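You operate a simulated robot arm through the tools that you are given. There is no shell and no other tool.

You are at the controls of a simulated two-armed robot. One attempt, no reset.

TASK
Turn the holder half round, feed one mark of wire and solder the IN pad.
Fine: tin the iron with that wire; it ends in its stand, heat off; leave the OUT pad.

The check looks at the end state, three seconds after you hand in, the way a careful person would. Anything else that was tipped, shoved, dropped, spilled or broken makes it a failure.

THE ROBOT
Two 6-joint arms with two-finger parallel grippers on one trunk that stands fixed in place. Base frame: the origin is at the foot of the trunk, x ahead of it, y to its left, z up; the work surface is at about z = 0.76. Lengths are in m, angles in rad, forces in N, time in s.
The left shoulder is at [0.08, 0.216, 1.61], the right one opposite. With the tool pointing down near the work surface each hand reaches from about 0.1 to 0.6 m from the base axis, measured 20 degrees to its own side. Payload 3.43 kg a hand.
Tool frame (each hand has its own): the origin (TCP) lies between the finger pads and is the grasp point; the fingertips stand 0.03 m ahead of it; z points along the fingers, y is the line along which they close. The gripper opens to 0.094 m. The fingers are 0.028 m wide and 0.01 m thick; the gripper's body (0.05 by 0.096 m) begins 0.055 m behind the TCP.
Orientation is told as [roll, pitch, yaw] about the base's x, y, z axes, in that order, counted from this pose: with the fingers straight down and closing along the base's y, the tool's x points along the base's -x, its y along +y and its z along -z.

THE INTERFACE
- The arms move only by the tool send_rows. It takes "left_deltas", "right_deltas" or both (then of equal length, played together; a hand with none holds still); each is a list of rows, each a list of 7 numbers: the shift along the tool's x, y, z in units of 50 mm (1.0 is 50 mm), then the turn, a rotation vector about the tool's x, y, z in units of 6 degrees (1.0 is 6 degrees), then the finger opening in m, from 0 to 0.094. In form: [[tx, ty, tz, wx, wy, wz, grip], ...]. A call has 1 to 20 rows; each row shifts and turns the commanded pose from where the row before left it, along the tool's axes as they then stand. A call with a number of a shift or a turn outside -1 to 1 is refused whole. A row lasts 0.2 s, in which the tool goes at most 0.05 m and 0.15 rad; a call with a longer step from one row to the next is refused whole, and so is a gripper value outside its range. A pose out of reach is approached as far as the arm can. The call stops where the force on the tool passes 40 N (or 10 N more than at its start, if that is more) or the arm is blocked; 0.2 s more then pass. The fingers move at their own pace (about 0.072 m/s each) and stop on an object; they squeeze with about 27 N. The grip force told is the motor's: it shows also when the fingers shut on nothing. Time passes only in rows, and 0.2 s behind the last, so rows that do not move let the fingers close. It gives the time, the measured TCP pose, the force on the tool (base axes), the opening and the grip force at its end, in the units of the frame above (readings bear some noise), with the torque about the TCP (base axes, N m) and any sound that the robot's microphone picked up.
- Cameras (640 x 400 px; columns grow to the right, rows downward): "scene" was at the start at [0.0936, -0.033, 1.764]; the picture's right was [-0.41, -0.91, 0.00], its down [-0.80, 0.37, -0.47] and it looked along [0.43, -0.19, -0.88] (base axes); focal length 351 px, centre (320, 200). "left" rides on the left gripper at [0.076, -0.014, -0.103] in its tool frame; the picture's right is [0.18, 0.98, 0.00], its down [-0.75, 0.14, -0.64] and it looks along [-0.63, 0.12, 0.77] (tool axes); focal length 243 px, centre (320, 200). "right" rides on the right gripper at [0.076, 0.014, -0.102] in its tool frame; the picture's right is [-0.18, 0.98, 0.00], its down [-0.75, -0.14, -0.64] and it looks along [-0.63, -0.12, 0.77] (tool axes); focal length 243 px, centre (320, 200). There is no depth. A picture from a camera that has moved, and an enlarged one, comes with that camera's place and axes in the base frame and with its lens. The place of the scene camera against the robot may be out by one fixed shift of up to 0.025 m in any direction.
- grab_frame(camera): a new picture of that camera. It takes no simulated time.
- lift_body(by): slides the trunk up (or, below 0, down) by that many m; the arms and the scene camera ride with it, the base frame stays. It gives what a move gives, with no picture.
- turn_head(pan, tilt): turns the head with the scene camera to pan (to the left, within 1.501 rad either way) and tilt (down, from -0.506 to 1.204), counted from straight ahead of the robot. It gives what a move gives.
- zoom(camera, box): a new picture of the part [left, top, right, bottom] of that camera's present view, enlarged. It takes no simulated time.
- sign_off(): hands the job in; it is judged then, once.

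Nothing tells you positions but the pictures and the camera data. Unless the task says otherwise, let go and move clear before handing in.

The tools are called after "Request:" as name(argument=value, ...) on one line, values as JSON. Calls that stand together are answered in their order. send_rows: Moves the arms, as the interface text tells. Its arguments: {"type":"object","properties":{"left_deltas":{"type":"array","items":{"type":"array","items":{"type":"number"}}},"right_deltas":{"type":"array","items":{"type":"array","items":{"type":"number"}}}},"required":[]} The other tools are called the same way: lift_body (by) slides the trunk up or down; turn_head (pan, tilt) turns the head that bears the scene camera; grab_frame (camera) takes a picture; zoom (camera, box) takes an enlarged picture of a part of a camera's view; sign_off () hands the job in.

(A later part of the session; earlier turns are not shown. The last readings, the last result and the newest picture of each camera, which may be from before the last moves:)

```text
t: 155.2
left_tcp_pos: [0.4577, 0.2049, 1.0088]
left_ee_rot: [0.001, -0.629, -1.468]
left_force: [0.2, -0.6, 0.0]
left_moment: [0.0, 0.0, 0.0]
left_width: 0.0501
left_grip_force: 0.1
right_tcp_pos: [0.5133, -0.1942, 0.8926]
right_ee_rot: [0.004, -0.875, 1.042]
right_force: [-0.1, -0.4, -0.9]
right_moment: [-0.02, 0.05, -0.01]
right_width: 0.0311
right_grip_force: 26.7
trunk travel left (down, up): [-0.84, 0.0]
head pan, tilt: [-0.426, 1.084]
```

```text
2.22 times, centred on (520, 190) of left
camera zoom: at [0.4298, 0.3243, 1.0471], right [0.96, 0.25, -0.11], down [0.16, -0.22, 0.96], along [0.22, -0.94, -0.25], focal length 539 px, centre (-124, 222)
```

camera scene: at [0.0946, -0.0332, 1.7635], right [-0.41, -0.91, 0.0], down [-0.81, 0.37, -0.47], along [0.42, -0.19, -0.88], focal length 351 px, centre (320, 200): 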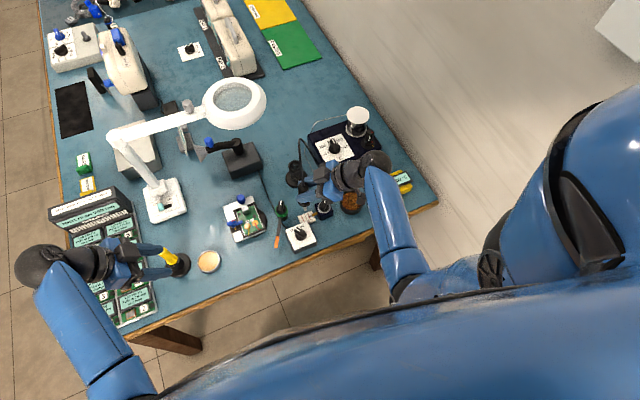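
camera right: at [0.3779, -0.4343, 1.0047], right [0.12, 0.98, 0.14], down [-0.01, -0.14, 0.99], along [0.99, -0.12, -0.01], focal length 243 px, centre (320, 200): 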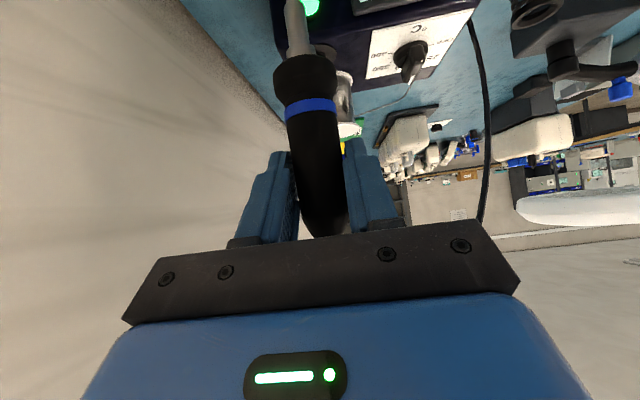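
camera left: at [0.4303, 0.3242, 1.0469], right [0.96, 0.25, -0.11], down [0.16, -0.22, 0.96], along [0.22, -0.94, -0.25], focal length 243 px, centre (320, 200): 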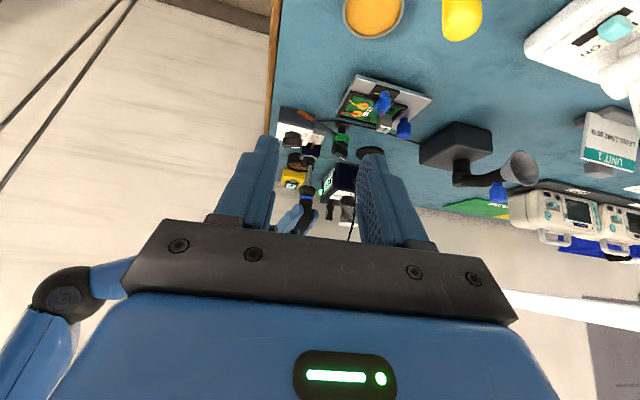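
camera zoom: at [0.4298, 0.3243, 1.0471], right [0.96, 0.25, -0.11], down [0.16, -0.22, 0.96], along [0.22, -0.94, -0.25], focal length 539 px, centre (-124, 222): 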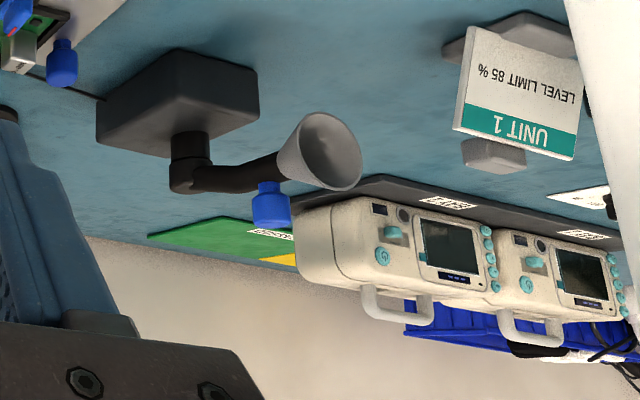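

Request:
send_rows(right_deltas=[[0, 0, 0, 0, 0, 0, 0.01], [0, 0, 0, 0, 0, 0, 0.01], [0, 0, 0, 0, 0, 0, 0.01], [0, 0, 0, 0, 0, 0, 0.01], [0, 0, 0, 0, 0, 0, 0.01], [0, 0, 0, 0, 0, 0, 0.01], [0, 0, 0, 0, 0, 0, 0.01], [0, 0, 0, 0, 0, 0, 0.01], [0, 0, 0, 0, 0, 0, 0.01], [0, 0, 0, 0, 0, 0, 0.01], [0, 0, 0, 0, 0, 0, 0.01], [0, 0, 0, 0, 0, 0, 0.01], [0, 0, 0, 0, 0, 0, 0.01], [0, 0, 0, 0, 0, 0, 0.01], [0, 0, 0, 0, 0, 0, 0.01], [0, 0, 0, 0, 0, 0, 0.01], [0, 0, 0, 0, 0, 0, 0.01], [0, 0, 0, 0, 0, 0, 0.01]])

Request:
zoom(camera="scene", box=[298, 202, 318, 218])

Request:
zoom(camera="right", box=[250, 0, 330, 8])

```text
t: 159.0
left_tcp_pos: [0.4578, 0.2066, 1.0084]
left_ee_rot: [0.002, -0.628, -1.468]
left_force: [0.0, 0.4, 0.0]
left_moment: [-0.02, -0.05, 0.0]
left_width: 0.0502
left_grip_force: 0.0
right_tcp_pos: [0.5136, -0.1936, 0.8927]
right_ee_rot: [0.003, -0.877, 1.045]
right_force: [0.1, -0.1, -0.9]
right_moment: [0.01, -0.01, -0.01]
right_width: 0.031
right_grip_force: 27.1
trunk travel left (down, up): [-0.84, 0.0]
head pan, tilt: [-0.426, 1.084]
```

```text
16.00 times, centred on (308, 210) of scene
camera zoom: at [0.0938, -0.0329, 1.7636], right [-0.41, -0.91, 0.0], down [-0.8, 0.37, -0.47], along [0.43, -0.19, -0.88], focal length 5620 px, centre (512, 40)
```

zoom: 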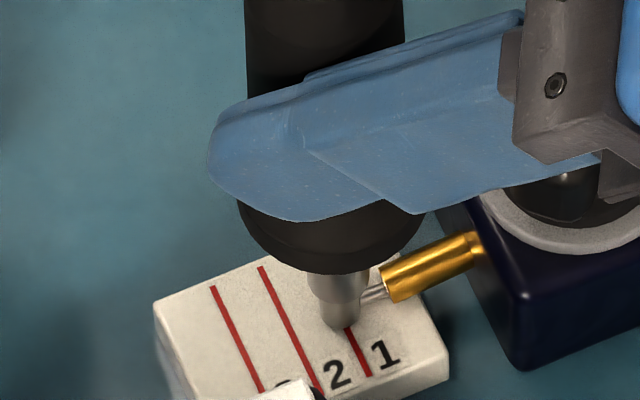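

```text
8.00 times, centred on (290, 4) of right
camera zoom: at [0.4365, -0.2978, 0.8995], right [-0.79, 0.59, 0.14], down [0.12, -0.08, 0.99], along [0.6, 0.8, -0.01], focal length 1941 px, centre (560, 1768)
```

zoom: 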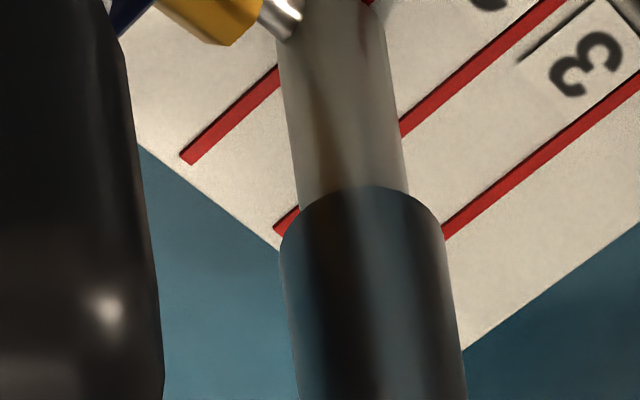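

Seven seconds of close contact change nothing. As a harmless check of whether the tip already carries solder, I take the iron over to the IN pad (staying well clear of OUT).

Request:
send_rows(right_deltas=[[-0.548, 0, -0.457, 0, 0, 0, 0.01], [-0.548, 0, -0.457, 0, 0, 0, 0.01], [-0.548, 0, -0.457, 0, 0, 0, 0.01], [-0.472, 0.211, 0.566, 0, 0, 0, 0.01], [-0.472, 0.211, 0.566, 0, 0, 0, 0.01], [-0.472, 0.211, 0.566, 0, 0, 0, 0.01], [-0.472, 0.211, 0.566, 0, 0, 0, 0.01], [-0.472, 0.211, 0.566, 0, 0, 0, 0.01], [0, 0, 0, 0, 0, 0, 0.01]])

Request:
zoom(camera="scene", box=[215, 165, 315, 240])

Request:
zoom(camera="left", box=[310, 60, 430, 180])

Request:
zoom(camera="scene", box=[295, 198, 325, 220])

```text
t: 161.0
left_tcp_pos: [0.4575, 0.2045, 1.0078]
left_ee_rot: [0.0, -0.627, -1.468]
left_force: [0.3, 0.0, -0.1]
left_moment: [0.0, -0.02, 0.01]
left_width: 0.0499
left_grip_force: 0.0
right_tcp_pos: [0.5601, -0.009, 0.9973]
right_ee_rot: [0.004, -0.876, 1.043]
right_force: [0.1, 0.1, -1.1]
right_moment: [-0.02, 0.0, 0.01]
right_width: 0.0311
right_grip_force: 26.8
trunk travel left (down, up): [-0.84, 0.0]
head pan, tilt: [-0.426, 1.084]
```

```text
5.33 times, centred on (265, 202) of scene
camera zoom: at [0.0935, -0.0328, 1.7636], right [-0.41, -0.91, 0.0], down [-0.8, 0.37, -0.47], along [0.43, -0.19, -0.88], focal length 1873 px, centre (613, 187)
```

zoom: 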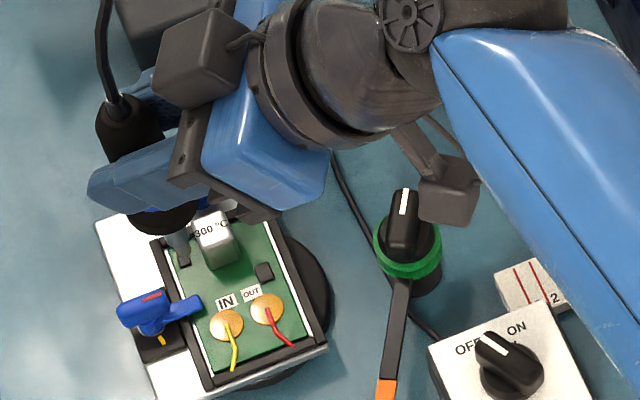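

```text
3.33 times, centred on (370, 120) of left
camera zoom: at [0.4296, 0.3244, 1.0472], right [0.96, 0.25, -0.11], down [0.16, -0.22, 0.96], along [0.22, -0.94, -0.25], focal length 809 px, centre (153, 467)
```

zoom: 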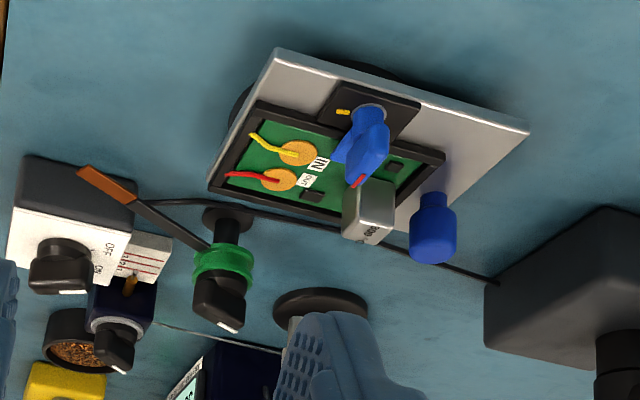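

```text
16.00 times, centred on (310, 209) of scene
camera zoom: at [0.0935, -0.0328, 1.7636], right [-0.41, -0.91, 0.0], down [-0.8, 0.37, -0.47], along [0.43, -0.19, -0.88], focal length 5620 px, centre (480, 56)
```

zoom: 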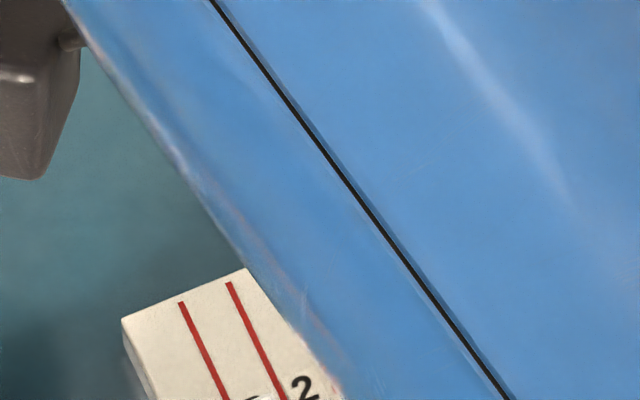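

Request:
send_rows(right_deltas=[[0.505, -0.017, 0.331, 0, 0, 0, 0.01], [0.505, -0.017, 0.331, 0, 0, 0, 0.01], [0, 0, 0, 0, 0, 0, 0.01]])

Request:
zoom(camera="scene", box=[235, 200, 275, 230])

Request:
zoom(camera="left", box=[340, 80, 390, 130])

```text
t: 161.8
left_tcp_pos: [0.4565, 0.205, 1.0086]
left_ee_rot: [0.001, -0.629, -1.469]
left_force: [0.6, 0.1, 1.0]
left_moment: [0.04, 0.02, -0.03]
left_width: 0.0501
left_grip_force: 0.1
right_tcp_pos: [0.558, -0.0189, 0.9394]
right_ee_rot: [0.003, -0.876, 1.044]
right_force: [-0.3, -0.1, -1.0]
right_moment: [0.0, -0.02, -0.02]
right_width: 0.031
right_grip_force: 26.9
trunk travel left (down, up): [-0.84, 0.0]
head pan, tilt: [-0.426, 1.084]
```

```text
13.33 times, centred on (255, 215) of scene
camera zoom: at [0.0934, -0.0331, 1.7636], right [-0.41, -0.91, 0.0], down [-0.8, 0.37, -0.47], along [0.43, -0.19, -0.88], focal length 4684 px, centre (1187, 0)
```

zoom: 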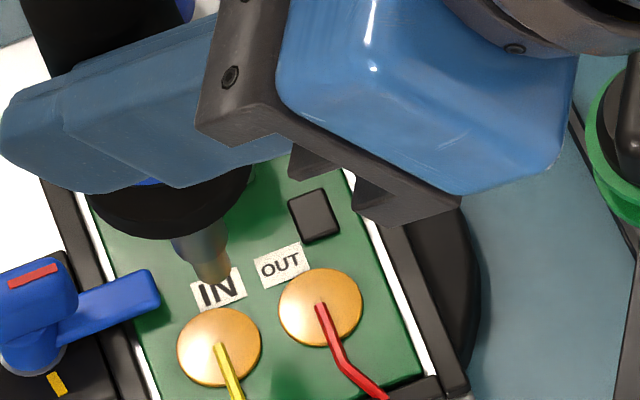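

```text
8.00 times, centred on (365, 105) of left
camera zoom: at [0.4296, 0.3242, 1.0473], right [0.96, 0.25, -0.11], down [0.16, -0.22, 0.96], along [0.22, -0.94, -0.25], focal length 1941 px, centre (-40, 960)
```

zoom: 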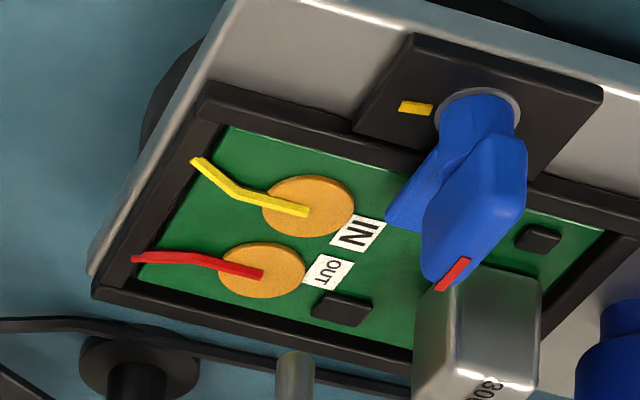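

Request:
send_rows(right_deltas=[[0.123, 0.051, 0.165, 0, 0, 0, 0.01], [0.123, 0.051, 0.165, 0, 0, 0, 0.01], [0, 0, 0, 0, 0, 0, 0.01]])

Request:
zoom(camera="scene", box=[235, 200, 275, 230])

Request:
zoom(camera="left", box=[340, 80, 390, 130])

```text
t: 162.6
left_tcp_pos: [0.4569, 0.2051, 1.0079]
left_ee_rot: [0.001, -0.627, -1.467]
left_force: [0.8, -0.1, 0.3]
left_moment: [0.02, 0.0, 0.01]
left_width: 0.0499
left_grip_force: 0.0
right_tcp_pos: [0.5564, -0.0119, 0.9192]
right_ee_rot: [0.004, -0.878, 1.045]
right_force: [-0.1, 0.1, -0.6]
right_moment: [-0.02, -0.02, 0.02]
right_width: 0.0313
right_grip_force: 27.2
trunk travel left (down, up): [-0.84, 0.0]
head pan, tilt: [-0.426, 1.084]
```

```text
13.33 times, centred on (255, 215) of scene
camera zoom: at [0.0935, -0.0328, 1.7636], right [-0.41, -0.91, 0.0], down [-0.8, 0.37, -0.47], along [0.43, -0.19, -0.88], focal length 4684 px, centre (1187, 0)
```

zoom: 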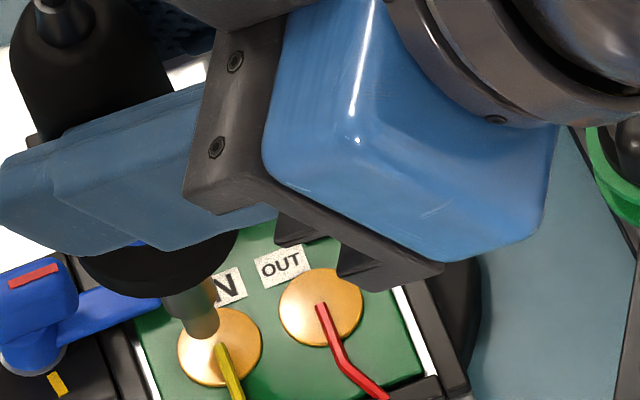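

```text
8.00 times, centred on (365, 105) of left
camera zoom: at [0.4296, 0.3244, 1.0472], right [0.96, 0.25, -0.11], down [0.16, -0.22, 0.96], along [0.22, -0.94, -0.25], focal length 1941 px, centre (-40, 960)
```

zoom: 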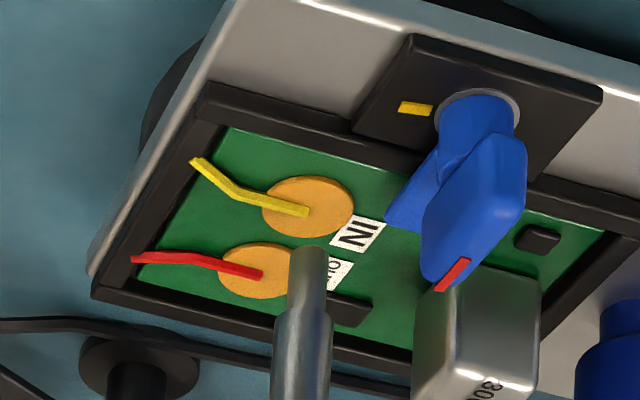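

Request:
send_rows(right_deltas=[[0.07, 0, 0.058, 0, 0, 0, 0.01], [0.061, 0, 0.051, 0, 0, 0, 0.01], [0, 0, 0, 0, 0, 0, 0.01], [0, 0, 0, 0, 0, 0, 0.01]])

Request:
zoom(camera="scene", box=[235, 200, 275, 230])

Request:
zoom(camera="left", box=[340, 80, 390, 130])

```text
t: 163.6
left_tcp_pos: [0.4575, 0.2057, 1.0084]
left_ee_rot: [0.002, -0.628, -1.468]
left_force: [0.0, 0.6, 0.4]
left_moment: [0.04, 0.01, 0.02]
left_width: 0.0501
left_grip_force: 0.1
right_tcp_pos: [0.5575, -0.0096, 0.9097]
right_ee_rot: [0.003, -0.877, 1.044]
right_force: [-0.7, -0.2, -0.4]
right_moment: [0.03, -0.02, -0.02]
right_width: 0.0309
right_grip_force: 26.8
trunk travel left (down, up): [-0.84, 0.0]
head pan, tilt: [-0.426, 1.084]
```

```text
13.33 times, centred on (255, 215) of scene
camera zoom: at [0.0938, -0.0328, 1.7636], right [-0.41, -0.91, 0.0], down [-0.8, 0.37, -0.47], along [0.43, -0.19, -0.88], focal length 4684 px, centre (1187, 0)
```

zoom: 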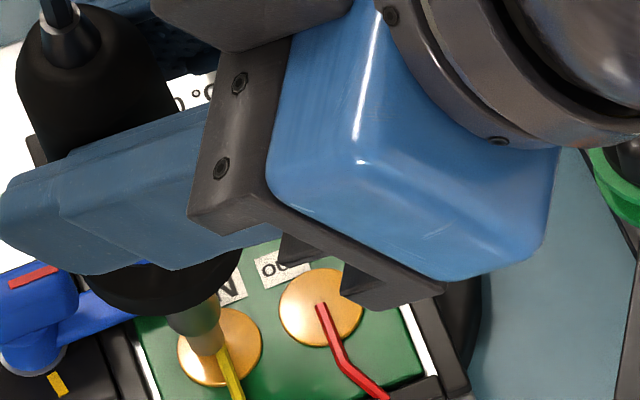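

```text
8.00 times, centred on (365, 105) of left
camera zoom: at [0.4298, 0.3244, 1.0471], right [0.96, 0.25, -0.11], down [0.16, -0.22, 0.96], along [0.22, -0.94, -0.25], focal length 1941 px, centre (-40, 960)
```

zoom: 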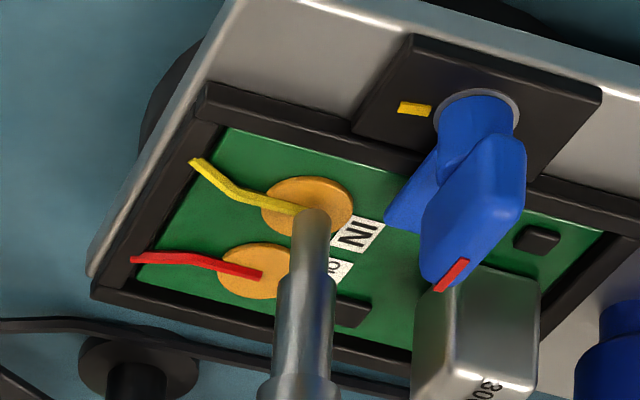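

Request:
send_rows(right_deltas=[[0.025, 0, 0.02, 0, 0, 0, 0.01], [0, 0, 0, 0, 0, 0, 0.01], [0, 0, 0, 0, 0, 0, 0.01], [0, 0, 0, 0, 0, 0, 0.01], [0, 0, 0, 0, 0, 0, 0.01], [0, 0, 0, 0, 0, 0, 0.01]])

Request:
zoom(camera="left", box=[340, 80, 390, 130])

Request:
zoom(camera="scene", box=[235, 200, 275, 230])

```text
t: 165.0
left_tcp_pos: [0.4576, 0.206, 1.0083]
left_ee_rot: [0.0, -0.628, -1.469]
left_force: [0.2, 0.3, 0.5]
left_moment: [0.0, -0.01, 0.02]
left_width: 0.0501
left_grip_force: 0.0
right_tcp_pos: [0.5568, -0.0083, 0.9088]
right_ee_rot: [0.002, -0.876, 1.043]
right_force: [0.1, -1.1, -0.8]
right_moment: [-0.06, 0.0, 0.02]
right_width: 0.0312
right_grip_force: 27.0
trunk travel left (down, up): [-0.84, 0.0]
head pan, tilt: [-0.426, 1.084]
```

```text
8.00 times, centred on (365, 105) of left
camera zoom: at [0.4298, 0.3244, 1.0471], right [0.96, 0.25, -0.11], down [0.16, -0.22, 0.96], along [0.22, -0.94, -0.25], focal length 1941 px, centre (-40, 960)
```

zoom: 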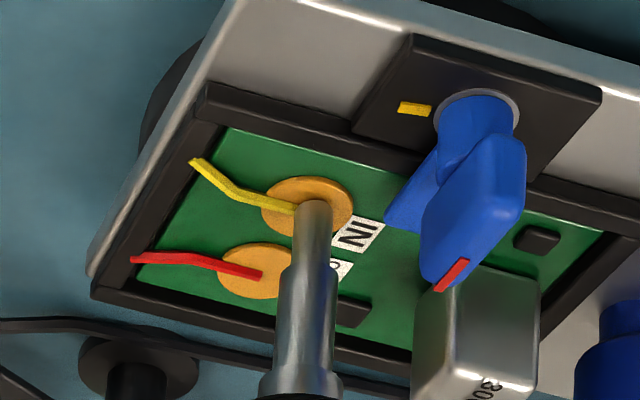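

```text
13.33 times, centred on (255, 215) of scene
camera zoom: at [0.0938, -0.0328, 1.7636], right [-0.41, -0.91, 0.0], down [-0.8, 0.37, -0.47], along [0.43, -0.19, -0.88], focal length 4684 px, centre (1187, 0)
```

zoom: 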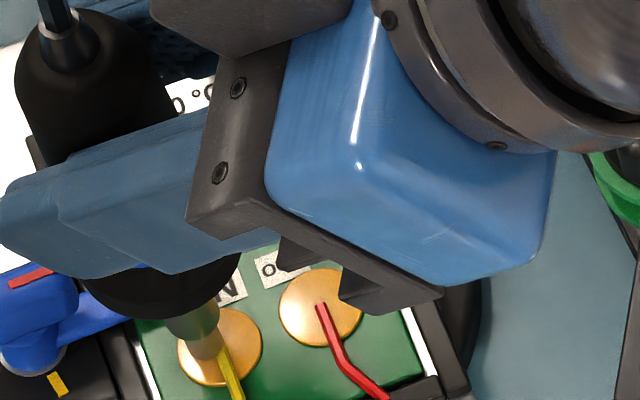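

Request:
send_rows(right_deltas=[[0.025, 0, 0.02, 0, 0, 0, 0.01], [0, 0, 0, 0, 0, 0, 0.01], [0.02, 0, 0.016, 0, 0, 0, 0.01], [0, 0, 0, 0, 0, 0, 0.01], [0, 0, 0, 0, 0, 0, 0.01], [0, 0, 0, 0, 0, 0, 0.01], [0, 0, 0, 0, 0, 0, 0.01]])

Request:
zoom(camera="left", box=[345, 90, 375, 120])

Request:
zoom(camera="scene", box=[235, 205, 265, 230])

```text
t: 166.6
left_tcp_pos: [0.4573, 0.2058, 1.0094]
left_ee_rot: [0.002, -0.627, -1.47]
left_force: [-0.1, -0.4, -0.4]
left_moment: [0.01, 0.01, 0.02]
left_width: 0.0499
left_grip_force: 0.0
right_tcp_pos: [0.558, -0.0082, 0.9076]
right_ee_rot: [0.001, -0.875, 1.046]
right_force: [1.2, 0.3, 6.5]
right_moment: [0.04, -0.16, -0.01]
right_width: 0.0308
right_grip_force: 26.9
trunk travel left (down, up): [-0.84, 0.0]
head pan, tilt: [-0.426, 1.084]
```

```text
13.33 times, centred on (360, 105) of left
camera zoom: at [0.4292, 0.3244, 1.0474], right [0.96, 0.25, -0.11], down [0.16, -0.22, 0.96], along [0.22, -0.94, -0.25], focal length 3235 px, centre (-213, 1467)
```

zoom: 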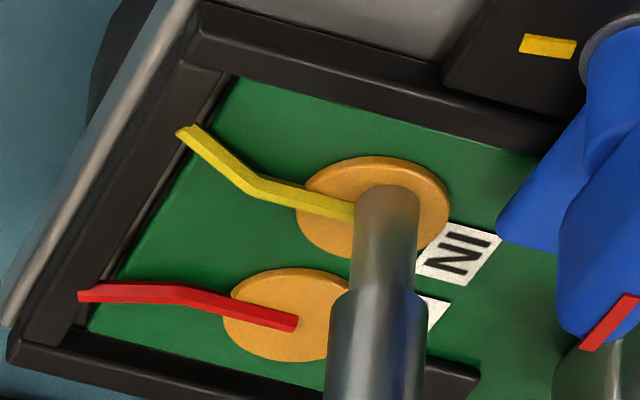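

```text
16.00 times, centred on (250, 218) of scene
camera zoom: at [0.0928, -0.0328, 1.7637], right [-0.41, -0.91, 0.0], down [-0.8, 0.37, -0.47], along [0.43, -0.19, -0.88], focal length 5620 px, centre (1440, -80)
```

zoom: 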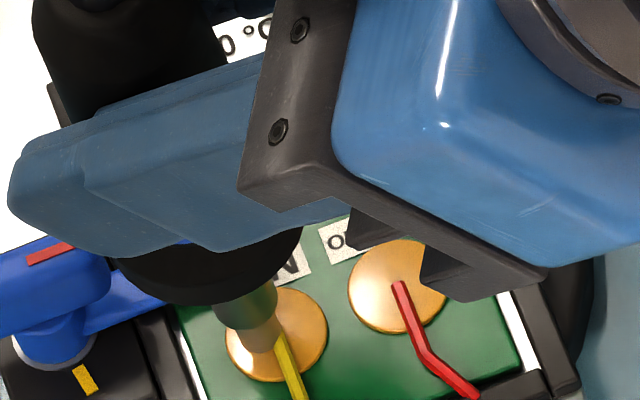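

No solder on the pad either, so the tip is dry. I lift straight off and return to the wire to try contact closer to the nozzle mouth.

Request:
send_rows(right_deltas=[[-0.3, 0, -0.25, 0, 0, 0, 0.01], [-0.55, 0, -0.46, 0, 0, 0, 0.01], [-0.55, 0, -0.46, 0, 0, 0, 0.01], [0, 0, 0, 0, 0, 0, 0.01]])

Request:
zoom(camera="scene", box=[235, 200, 275, 230])

Request:
zoom(camera="left", box=[330, 80, 400, 140])

```text
t: 167.6
left_tcp_pos: [0.4573, 0.2048, 1.0075]
left_ee_rot: [0.0, -0.629, -1.468]
left_force: [0.3, 0.5, 0.6]
left_moment: [0.0, -0.02, 0.02]
left_width: 0.0502
left_grip_force: 0.0
right_tcp_pos: [0.5587, -0.0088, 1.001]
right_ee_rot: [0.004, -0.874, 1.046]
right_force: [-1.0, 0.4, -0.7]
right_moment: [-0.04, 0.02, -0.02]
right_width: 0.0308
right_grip_force: 26.9
trunk travel left (down, up): [-0.84, 0.0]
head pan, tilt: [-0.426, 1.084]
```

```text
13.33 times, centred on (255, 215) of scene
camera zoom: at [0.0945, -0.0328, 1.7635], right [-0.41, -0.91, 0.0], down [-0.81, 0.37, -0.47], along [0.42, -0.19, -0.88], focal length 4684 px, centre (1187, 0)
```

zoom: 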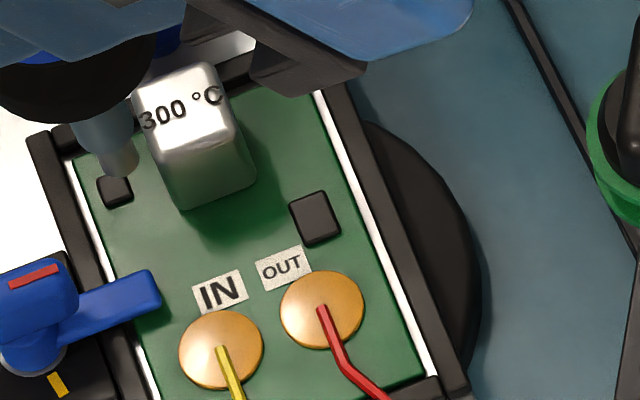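

```text
6.67 times, centred on (365, 110) of left
camera zoom: at [0.4302, 0.3244, 1.0469], right [0.96, 0.25, -0.11], down [0.16, -0.22, 0.96], along [0.22, -0.94, -0.25], focal length 1618 px, centre (20, 800)
```

zoom: 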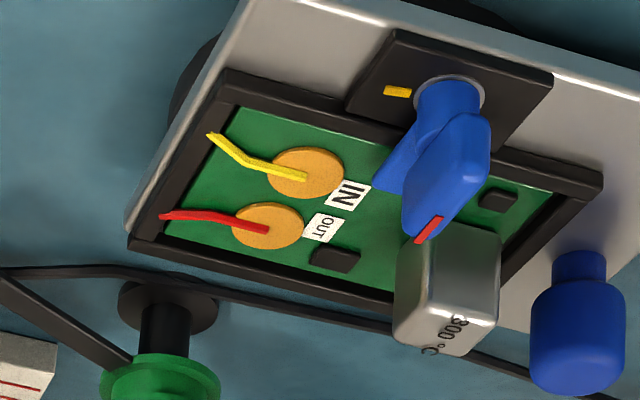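

Request:
send_rows(right_deltas=[[0.48, -0.228, -0.576, 0, 0, 0, 0.01], [0.48, -0.228, -0.576, 0, 0, 0, 0.01], [0.48, -0.228, -0.576, 0, 0, 0, 0.01], [0.48, -0.228, -0.576, 0, 0, 0, 0.01], [0.48, -0.228, -0.576, 0, 0, 0, 0.01], [0.45, 0, 0.375, 0, 0, 0, 0.01], [0.45, 0, 0.375, 0, 0, 0, 0.01], [0.45, 0, 0.375, 0, 0, 0, 0.01], [0, 0, 0, 0, 0, 0, 0.01]])

Request:
zoom(camera="scene", box=[298, 202, 318, 218])

Request:
zoom(camera="left", box=[303, 128, 323, 148])

```text
t: 169.6
left_tcp_pos: [0.4569, 0.2048, 1.008]
left_ee_rot: [0.002, -0.629, -1.467]
left_force: [-0.3, -0.4, 0.4]
left_moment: [0.0, 0.02, 0.02]
left_width: 0.05
left_grip_force: 0.2
right_tcp_pos: [0.5111, -0.2012, 0.9085]
right_ee_rot: [0.003, -0.877, 1.046]
right_force: [-0.9, 0.7, -0.8]
right_moment: [-0.01, 0.02, -0.01]
right_width: 0.031
right_grip_force: 27.1
trunk travel left (down, up): [-0.84, 0.0]
head pan, tilt: [-0.426, 1.084]
```

```text
16.00 times, centred on (308, 210) of scene
camera zoom: at [0.0937, -0.0332, 1.7636], right [-0.41, -0.91, 0.0], down [-0.8, 0.37, -0.47], along [0.43, -0.19, -0.88], focal length 5620 px, centre (512, 40)
```

zoom: 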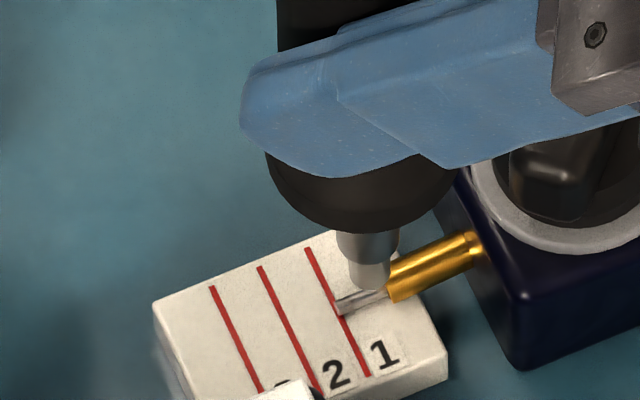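

```text
16.00 times, centred on (313, 138) of left
camera zoom: at [0.4298, 0.3241, 1.0472], right [0.96, 0.25, -0.11], down [0.16, -0.22, 0.96], along [0.22, -0.94, -0.25], focal length 3882 px, centre (432, 1192)
```

zoom: 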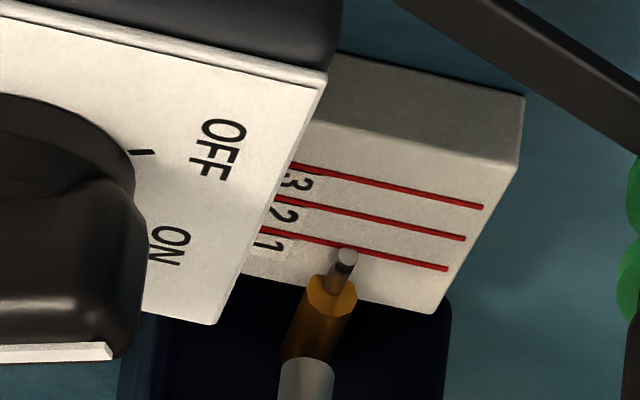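

Request:
send_rows(right_deltas=[[0.09, 0.01, 0.095, 0, 0, 0, 0.01], [0.09, 0.01, 0.095, 0, 0, 0, 0.01], [0, 0, 0, 0, 0, 0, 0.01], [0, 0, 0, 0, 0, 0, 0.01], [0, 0, 0, 0, 0, 0, 0.01], [0, 0, 0, 0, 0, 0, 0.01], [0, 0, 0, 0, 0, 0, 0.01]])

Request:
zoom(camera="scene", box=[298, 202, 318, 218])

Request:
zoom(camera="left", box=[303, 128, 323, 148])

```text
t: 171.2
left_tcp_pos: [0.4572, 0.2055, 1.0084]
left_ee_rot: [0.002, -0.627, -1.467]
left_force: [0.3, 0.4, -0.4]
left_moment: [0.01, -0.03, -0.01]
left_width: 0.05
left_grip_force: 0.0
right_tcp_pos: [0.5121, -0.1996, 0.8964]
right_ee_rot: [0.003, -0.875, 1.043]
right_force: [-0.6, 0.1, -0.3]
right_moment: [-0.02, -0.02, 0.01]
right_width: 0.031
right_grip_force: 27.1
trunk travel left (down, up): [-0.84, 0.0]
head pan, tilt: [-0.426, 1.084]
```

```text
16.00 times, centred on (308, 210) of scene
camera zoom: at [0.0937, -0.0328, 1.7636], right [-0.41, -0.91, 0.0], down [-0.8, 0.37, -0.47], along [0.43, -0.19, -0.88], focal length 5620 px, centre (512, 40)
```

zoom: 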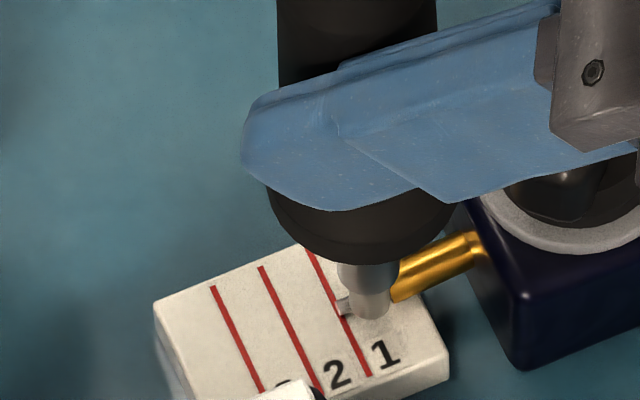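

```text
16.00 times, centred on (313, 138) of left
camera zoom: at [0.4298, 0.3244, 1.0471], right [0.96, 0.25, -0.11], down [0.16, -0.22, 0.96], along [0.22, -0.94, -0.25], focal length 3882 px, centre (432, 1192)
```

zoom: 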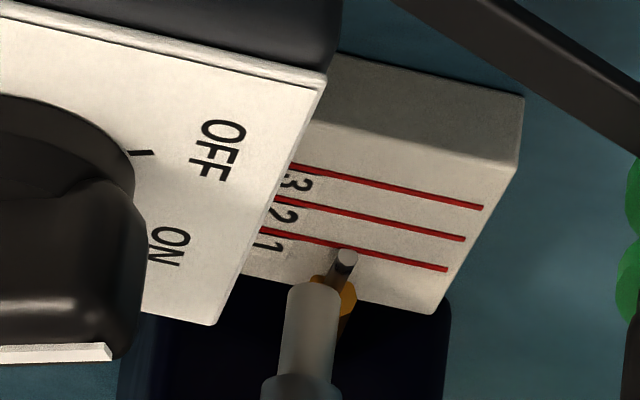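

Request:
send_rows(right_deltas=[[0.02, -0.046, 0.068, 0, 0, 0, 0.01], [0, 0, 0, 0, 0, 0, 0.01], [0, 0, 0, 0, 0, 0, 0.01], [0, 0, 0, 0, 0, 0, 0.01], [0, 0, 0, 0, 0, 0, 0.01], [0, 0, 0, 0, 0, 0, 0.01], [0, 0, 0, 0, 0, 0, 0.01]])

Request:
zoom(camera="scene", box=[298, 202, 318, 218])

Request:
zoom(camera="left", box=[303, 128, 323, 148])

```text
t: 172.8
left_tcp_pos: [0.4574, 0.2058, 1.0083]
left_ee_rot: [0.002, -0.628, -1.467]
left_force: [-0.3, -0.8, 0.2]
left_moment: [-0.02, 0.02, -0.01]
left_width: 0.05
left_grip_force: 0.1
right_tcp_pos: [0.5144, -0.2, 0.8947]
right_ee_rot: [0.002, -0.875, 1.043]
right_force: [0.0, -0.7, -0.8]
right_moment: [0.02, -0.01, 0.01]
right_width: 0.0309
right_grip_force: 27.1
trunk travel left (down, up): [-0.84, 0.0]
head pan, tilt: [-0.426, 1.084]
```

```text
16.00 times, centred on (308, 210) of scene
camera zoom: at [0.0938, -0.0329, 1.7636], right [-0.41, -0.91, 0.0], down [-0.8, 0.37, -0.47], along [0.43, -0.19, -0.88], focal length 5620 px, centre (512, 40)
```

zoom: 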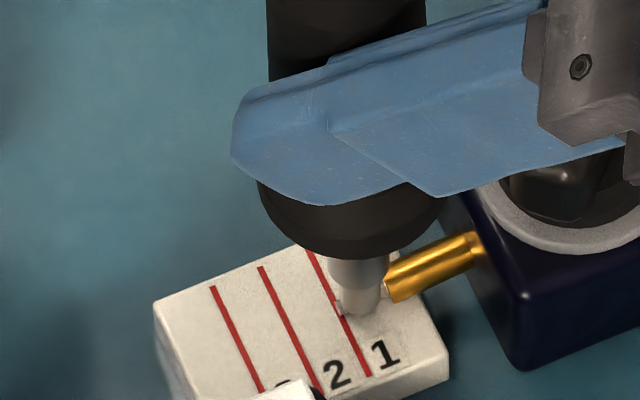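

```text
16.00 times, centred on (313, 138) of left
camera zoom: at [0.4298, 0.3243, 1.0471], right [0.96, 0.25, -0.11], down [0.16, -0.22, 0.96], along [0.22, -0.94, -0.25], focal length 3882 px, centre (432, 1192)
```

zoom: 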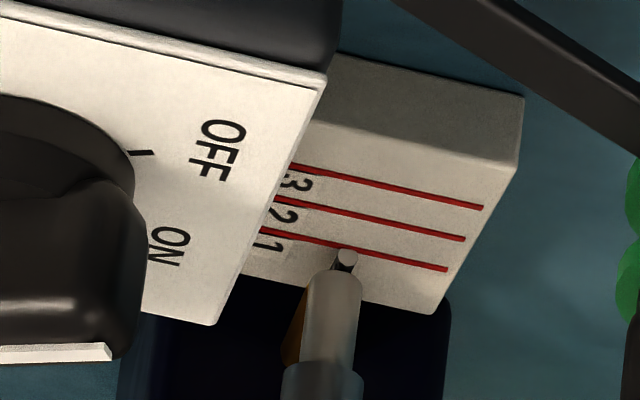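

Contact anywhere along the wire has no effect, so the tip may not be wiped well enough. I give it a longer, gentler wipe in the brass wool.

Request:
send_rows(right_deltas=[[-0.65, 0, -0.54, 0, 0, 0, 0.01], [-0.65, 0, -0.54, 0, 0, 0, 0.01], [0.388, -0.287, -0.465, 0, 0, 0, 0.01], [0.388, -0.287, -0.465, 0, 0, 0, 0.01], [0.388, -0.287, -0.465, 0, 0, 0, 0.01], [0.388, -0.287, -0.465, 0, 0, 0, 0.01], [0.54, 0, 0.45, 0, 0, 0, 0.01], [0.5, 0, 0.417, 0, 0, 0, 0.01], [0, 0, 0, 0, 0, 0, 0.01]])

Request:
zoom(camera="scene", box=[330, 175, 370, 210])

```text
t: 174.8
left_tcp_pos: [0.457, 0.2052, 1.0088]
left_ee_rot: [0.002, -0.628, -1.467]
left_force: [0.3, 0.5, 0.2]
left_moment: [-0.02, 0.03, 0.0]
left_width: 0.0498
left_grip_force: 0.0
right_tcp_pos: [0.5073, -0.3315, 0.9111]
right_ee_rot: [0.0, -0.876, 1.046]
right_force: [-0.4, 0.5, -1.0]
right_moment: [0.01, 0.04, 0.0]
right_width: 0.031
right_grip_force: 27.1
trunk travel left (down, up): [-0.84, 0.0]
head pan, tilt: [-0.426, 1.084]
```

```text
11.43 times, centred on (350, 192) of scene
camera zoom: at [0.0936, -0.0331, 1.7636], right [-0.41, -0.91, 0.0], down [-0.8, 0.37, -0.47], along [0.43, -0.19, -0.88], focal length 4014 px, centre (-23, 286)
```

zoom: 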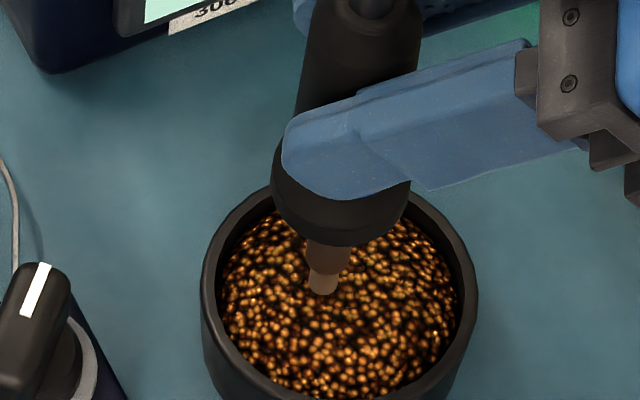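

Request:
send_rows(right_deltas=[[0.107, -0.05, 0.09, 0, 0, 0, 0.01], [0, 0, 0, 0, 0, 0, 0.01], [0, -0.15, 0, 0, 0, 0, 0.01], [0, 0.15, 0, 0, 0, 0, 0.01], [0, 0.15, 0, 0, 0, 0, 0.01], [0, -0.15, 0, 0, 0, 0, 0.01], [-0.077, 0, 0.092, 0, 0, 0, 0.01], [0.077, 0, -0.092, 0, 0, 0, 0.01], [0.077, 0, -0.092, 0, 0, 0, 0.01], [-0.077, 0, 0.092, 0, 0, 0, 0.01], [0, -0.15, 0, 0, 0, 0, 0.01], [0, 0.15, 0, 0, 0, 0, 0.01], [0, 0.15, 0, 0, 0, 0, 0.01], [0, -0.15, 0, 0, 0, 0, 0.01], [0, 0, 0, 0, 0, 0, 0.01], [0, 0, 0, 0, 0, 0, 0.01]])

Request:
zoom(camera="scene", box=[330, 175, 370, 210])

```text
t: 178.2
left_tcp_pos: [0.4569, 0.2053, 1.0081]
left_ee_rot: [0.003, -0.628, -1.468]
left_force: [0.3, 0.1, 1.0]
left_moment: [-0.01, 0.01, -0.01]
left_width: 0.0498
left_grip_force: 0.1
right_tcp_pos: [0.5072, -0.3315, 0.9033]
right_ee_rot: [0.005, -0.874, 1.045]
right_force: [0.4, -0.3, -1.1]
right_moment: [-0.04, 0.0, -0.01]
right_width: 0.031
right_grip_force: 26.7
trunk travel left (down, up): [-0.84, 0.0]
head pan, tilt: [-0.426, 1.084]
```

```text
11.43 times, centred on (350, 192) of scene
camera zoom: at [0.0943, -0.033, 1.7634], right [-0.41, -0.91, 0.0], down [-0.81, 0.37, -0.47], along [0.43, -0.19, -0.88], focal length 4014 px, centre (-23, 286)
```

zoom: 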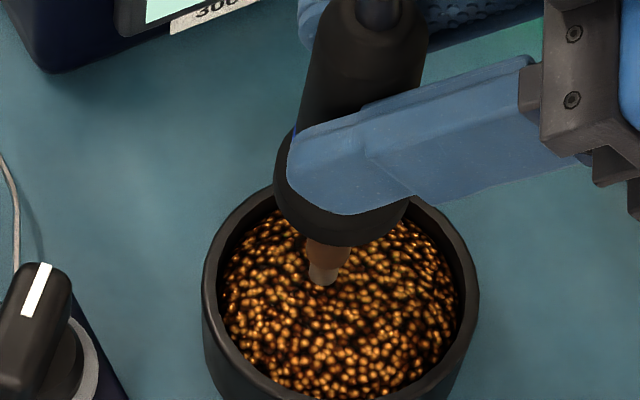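

Request:
zoom(camera="left", box=[280, 130, 330, 200])

Request:
grab_frame(camera="right")

```text
5.71 times, centred on (305, 165) of left
camera zoom: at [0.43, 0.3243, 1.0469], right [0.96, 0.25, -0.11], down [0.16, -0.22, 0.96], along [0.22, -0.94, -0.25], focal length 1386 px, centre (406, 400)
```

zoom: 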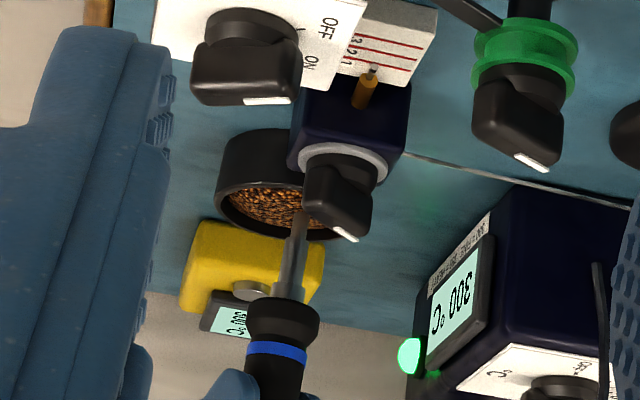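

```text
taken
camera right: at [0.4291, -0.4353, 0.9107], right [-0.79, 0.59, 0.14], down [0.12, -0.08, 0.99], along [0.6, 0.8, -0.01], focal length 243 px, centre (320, 200)
```

right: 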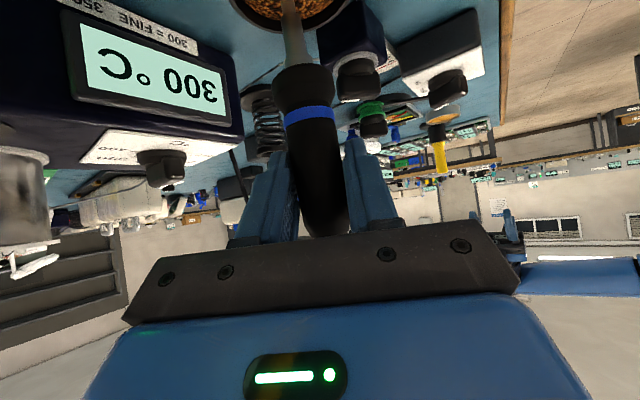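

Request:
send_rows(right_deltas=[[-0.3, 0, -0.25, 0, 0, 0, 0.01], [-0.45, 0, -0.375, 0, 0, 0, 0.01], [-0.35, 0, -0.29, 0, 0, 0, 0.01], [-0.388, 0.287, 0.465, 0, 0, 0, 0.01], [-0.388, 0.287, 0.465, 0, 0, 0, 0.01], [-0.388, 0.287, 0.465, 0, 0, 0, 0.01], [-0.388, 0.287, 0.465, 0, 0, 0, 0.01], [0.4, 0, 0.333, 0, 0, 0, 0.01], [0.4, 0, 0.333, 0, 0, 0, 0.01], [0, 0, 0, 0, 0, 0, 0.01]])

Request:
zoom(camera="scene", box=[298, 202, 318, 218])

Request:
zoom(camera="left", box=[303, 128, 323, 158])

```text
t: 180.4
left_tcp_pos: [0.4578, 0.2051, 1.0087]
left_ee_rot: [0.0, -0.628, -1.469]
left_force: [0.1, -0.3, 0.4]
left_moment: [0.0, 0.0, 0.01]
left_width: 0.05
left_grip_force: 0.0
right_tcp_pos: [0.5196, -0.1991, 0.9247]
right_ee_rot: [0.001, -0.876, 1.044]
right_force: [-0.5, 0.1, -0.7]
right_moment: [-0.03, 0.0, 0.01]
right_width: 0.0311
right_grip_force: 26.5
trunk travel left (down, up): [-0.84, 0.0]
head pan, tilt: [-0.426, 1.084]
```

```text
16.00 times, centred on (308, 210) of scene
camera zoom: at [0.0935, -0.0326, 1.7636], right [-0.41, -0.91, 0.0], down [-0.8, 0.37, -0.47], along [0.43, -0.19, -0.88], focal length 5620 px, centre (512, 40)
```

zoom: 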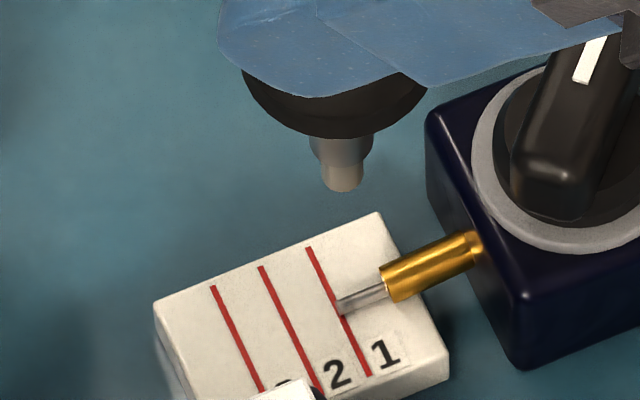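

```text
13.33 times, centred on (313, 143) of left
camera zoom: at [0.4297, 0.3245, 1.0471], right [0.96, 0.25, -0.11], down [0.16, -0.22, 0.96], along [0.22, -0.94, -0.25], focal length 3235 px, centre (413, 960)
```

zoom: 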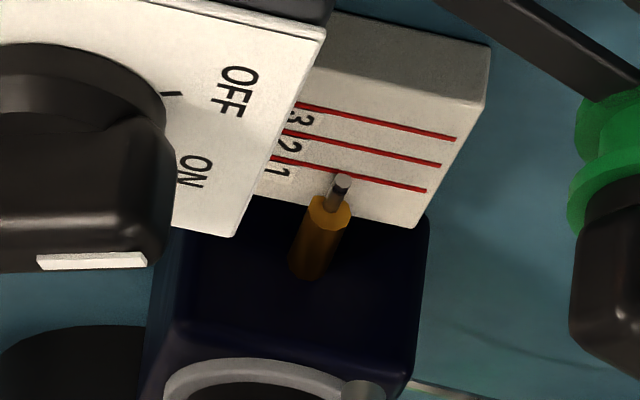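

Request:
send_rows(right_deltas=[[0.2, 0.109, 0.17, 0, 0, 0, 0.01], [0.2, 0.109, 0.17, 0, 0, 0, 0.01], [0.128, 0, 0.108, 0, 0, 0, 0.01], [0, 0, 0, 0, 0, 0, 0.01], [0, 0, 0, 0, 0, 0, 0.01], [0, 0, 0, 0, 0, 0, 0.01], [0, 0, 0, 0, 0, 0, 0.01], [0, 0, 0, 0, 0, 0, 0.01], [0, 0, 0, 0, 0, 0, 0.01], [0, 0, 0, 0, 0, 0, 0.01]])

Request:
zoom(camera="scene", box=[298, 202, 318, 218])

Request:
zoom(camera="left", box=[303, 128, 323, 148])

```text
t: 182.6
left_tcp_pos: [0.4576, 0.2053, 1.0075]
left_ee_rot: [0.003, -0.627, -1.469]
left_force: [0.6, -0.1, -0.4]
left_moment: [-0.02, 0.01, -0.01]
left_width: 0.0502
left_grip_force: 0.1
right_tcp_pos: [0.5092, -0.195, 0.8877]
right_ee_rot: [0.002, -0.877, 1.046]
right_force: [0.7, 0.5, 1.4]
right_moment: [-0.02, -0.05, 0.0]
right_width: 0.0312
right_grip_force: 27.2
trunk travel left (down, up): [-0.84, 0.0]
head pan, tilt: [-0.426, 1.084]
```

```text
16.00 times, centred on (308, 210) of scene
camera zoom: at [0.0935, -0.0328, 1.7636], right [-0.41, -0.91, 0.0], down [-0.8, 0.37, -0.47], along [0.43, -0.19, -0.88], focal length 5620 px, centre (512, 40)
```

zoom: 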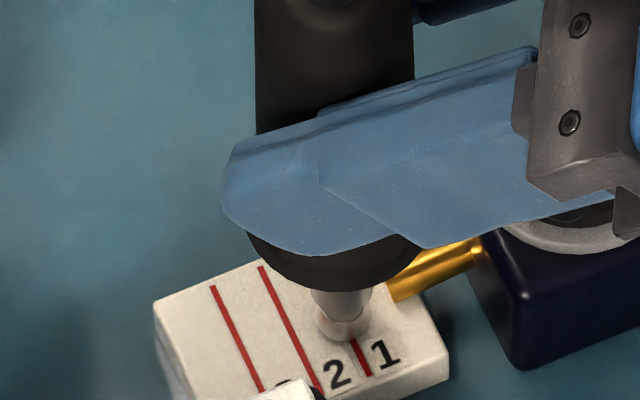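

```text
16.00 times, centred on (313, 138) of left
camera zoom: at [0.4296, 0.3244, 1.0472], right [0.96, 0.25, -0.11], down [0.16, -0.22, 0.96], along [0.22, -0.94, -0.25], focal length 3882 px, centre (432, 1192)
```

zoom: 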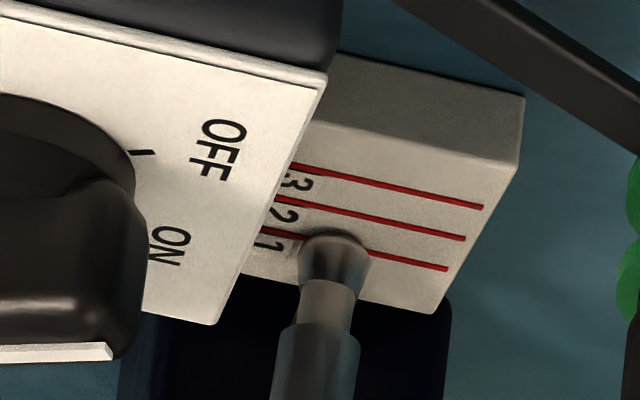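

The solder took: the wire is gone and there is a bright bead on the tip — the longer wipe was what it needed. I lift up and carry the loaded iron to the IN pad.

Request:
send_rows(right_deltas=[[-0.3, 0, -0.25, 0, 0, 0, 0.01], [-0.573, 0, -0.478, 0, 0, 0, 0.01], [-0.573, 0, -0.478, 0, 0, 0, 0.01], [-0.3, 0, -0.25, 0, 0, 0, 0.01], [-0.468, 0.218, 0.562, 0, 0, 0, 0.01], [-0.468, 0.218, 0.562, 0, 0, 0, 0.01], [-0.468, 0.218, 0.562, 0, 0, 0, 0.01], [-0.468, 0.218, 0.562, 0, 0, 0, 0.01], [-0.468, 0.218, 0.562, 0, 0, 0, 0.01], [0, 0, 0, 0, 0, 0, 0.01]])

Request:
zoom(camera="scene", box=[225, 180, 285, 230])

Request:
zoom(camera="left", box=[320, 80, 400, 160])

```text
t: 184.8
left_tcp_pos: [0.4582, 0.2052, 1.008]
left_ee_rot: [0.002, -0.628, -1.468]
left_force: [-0.8, -0.6, -0.6]
left_moment: [0.0, -0.01, -0.01]
left_width: 0.05
left_grip_force: 0.0
right_tcp_pos: [0.5552, -0.0085, 1.0033]
right_ee_rot: [0.003, -0.877, 1.044]
right_force: [-0.3, 0.8, -0.3]
right_moment: [0.02, 0.02, 0.0]
right_width: 0.031
right_grip_force: 27.0
trunk travel left (down, up): [-0.84, 0.0]
head pan, tilt: [-0.426, 1.084]
```

```text
8.00 times, centred on (255, 205) of scene
camera zoom: at [0.0938, -0.0329, 1.7636], right [-0.41, -0.91, 0.0], down [-0.8, 0.37, -0.47], along [0.43, -0.19, -0.88], focal length 2810 px, centre (840, 160)
```

zoom: 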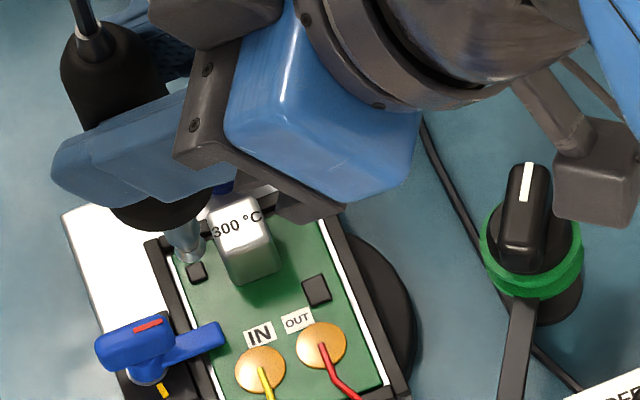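

```text
5.00 times, centred on (360, 120) of left
camera zoom: at [0.4298, 0.3244, 1.0471], right [0.96, 0.25, -0.11], down [0.16, -0.22, 0.96], along [0.22, -0.94, -0.25], focal length 1213 px, centre (120, 600)
```

zoom: 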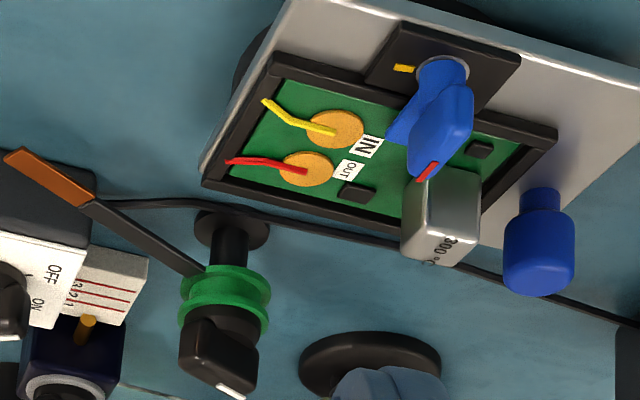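

Request:
send_rows(right_deltas=[[0.5, 0, 0.417, 0, 0, 0, 0.01], [0.5, 0, 0.417, 0, 0, 0, 0.01], [0, 0, 0, 0, 0, 0, 0.01]])

Request:
zoom(camera="scene", box=[235, 200, 275, 230])

Request:
zoom(camera="left", box=[340, 80, 390, 130])

```text
t: 185.6
left_tcp_pos: [0.4583, 0.2051, 1.0083]
left_ee_rot: [0.002, -0.628, -1.468]
left_force: [-0.1, -0.1, 0.2]
left_moment: [-0.01, -0.01, 0.04]
left_width: 0.0501
left_grip_force: 0.0
right_tcp_pos: [0.5536, -0.0087, 0.9372]
right_ee_rot: [0.001, -0.876, 1.045]
right_force: [0.0, -0.6, -1.3]
right_moment: [0.01, 0.0, -0.03]
right_width: 0.0309
right_grip_force: 27.2
trunk travel left (down, up): [-0.84, 0.0]
head pan, tilt: [-0.426, 1.084]
```

```text
13.33 times, centred on (255, 215) of scene
camera zoom: at [0.0935, -0.0332, 1.7636], right [-0.41, -0.91, 0.0], down [-0.8, 0.37, -0.47], along [0.43, -0.19, -0.88], focal length 4684 px, centre (1187, 0)
```

zoom: 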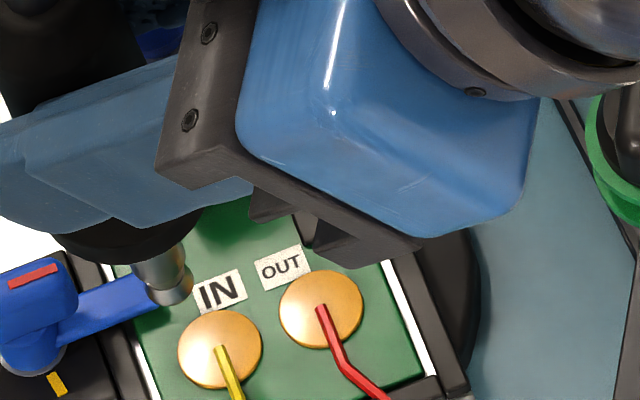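

```text
8.00 times, centred on (365, 105) of left
camera zoom: at [0.4297, 0.3242, 1.0472], right [0.96, 0.25, -0.11], down [0.16, -0.22, 0.96], along [0.22, -0.94, -0.25], focal length 1941 px, centre (-40, 960)
```

zoom: 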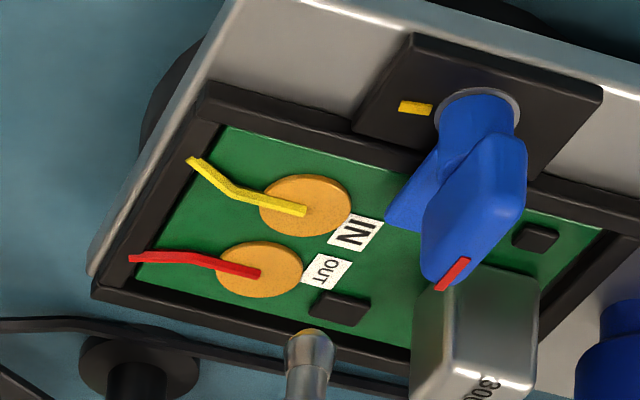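

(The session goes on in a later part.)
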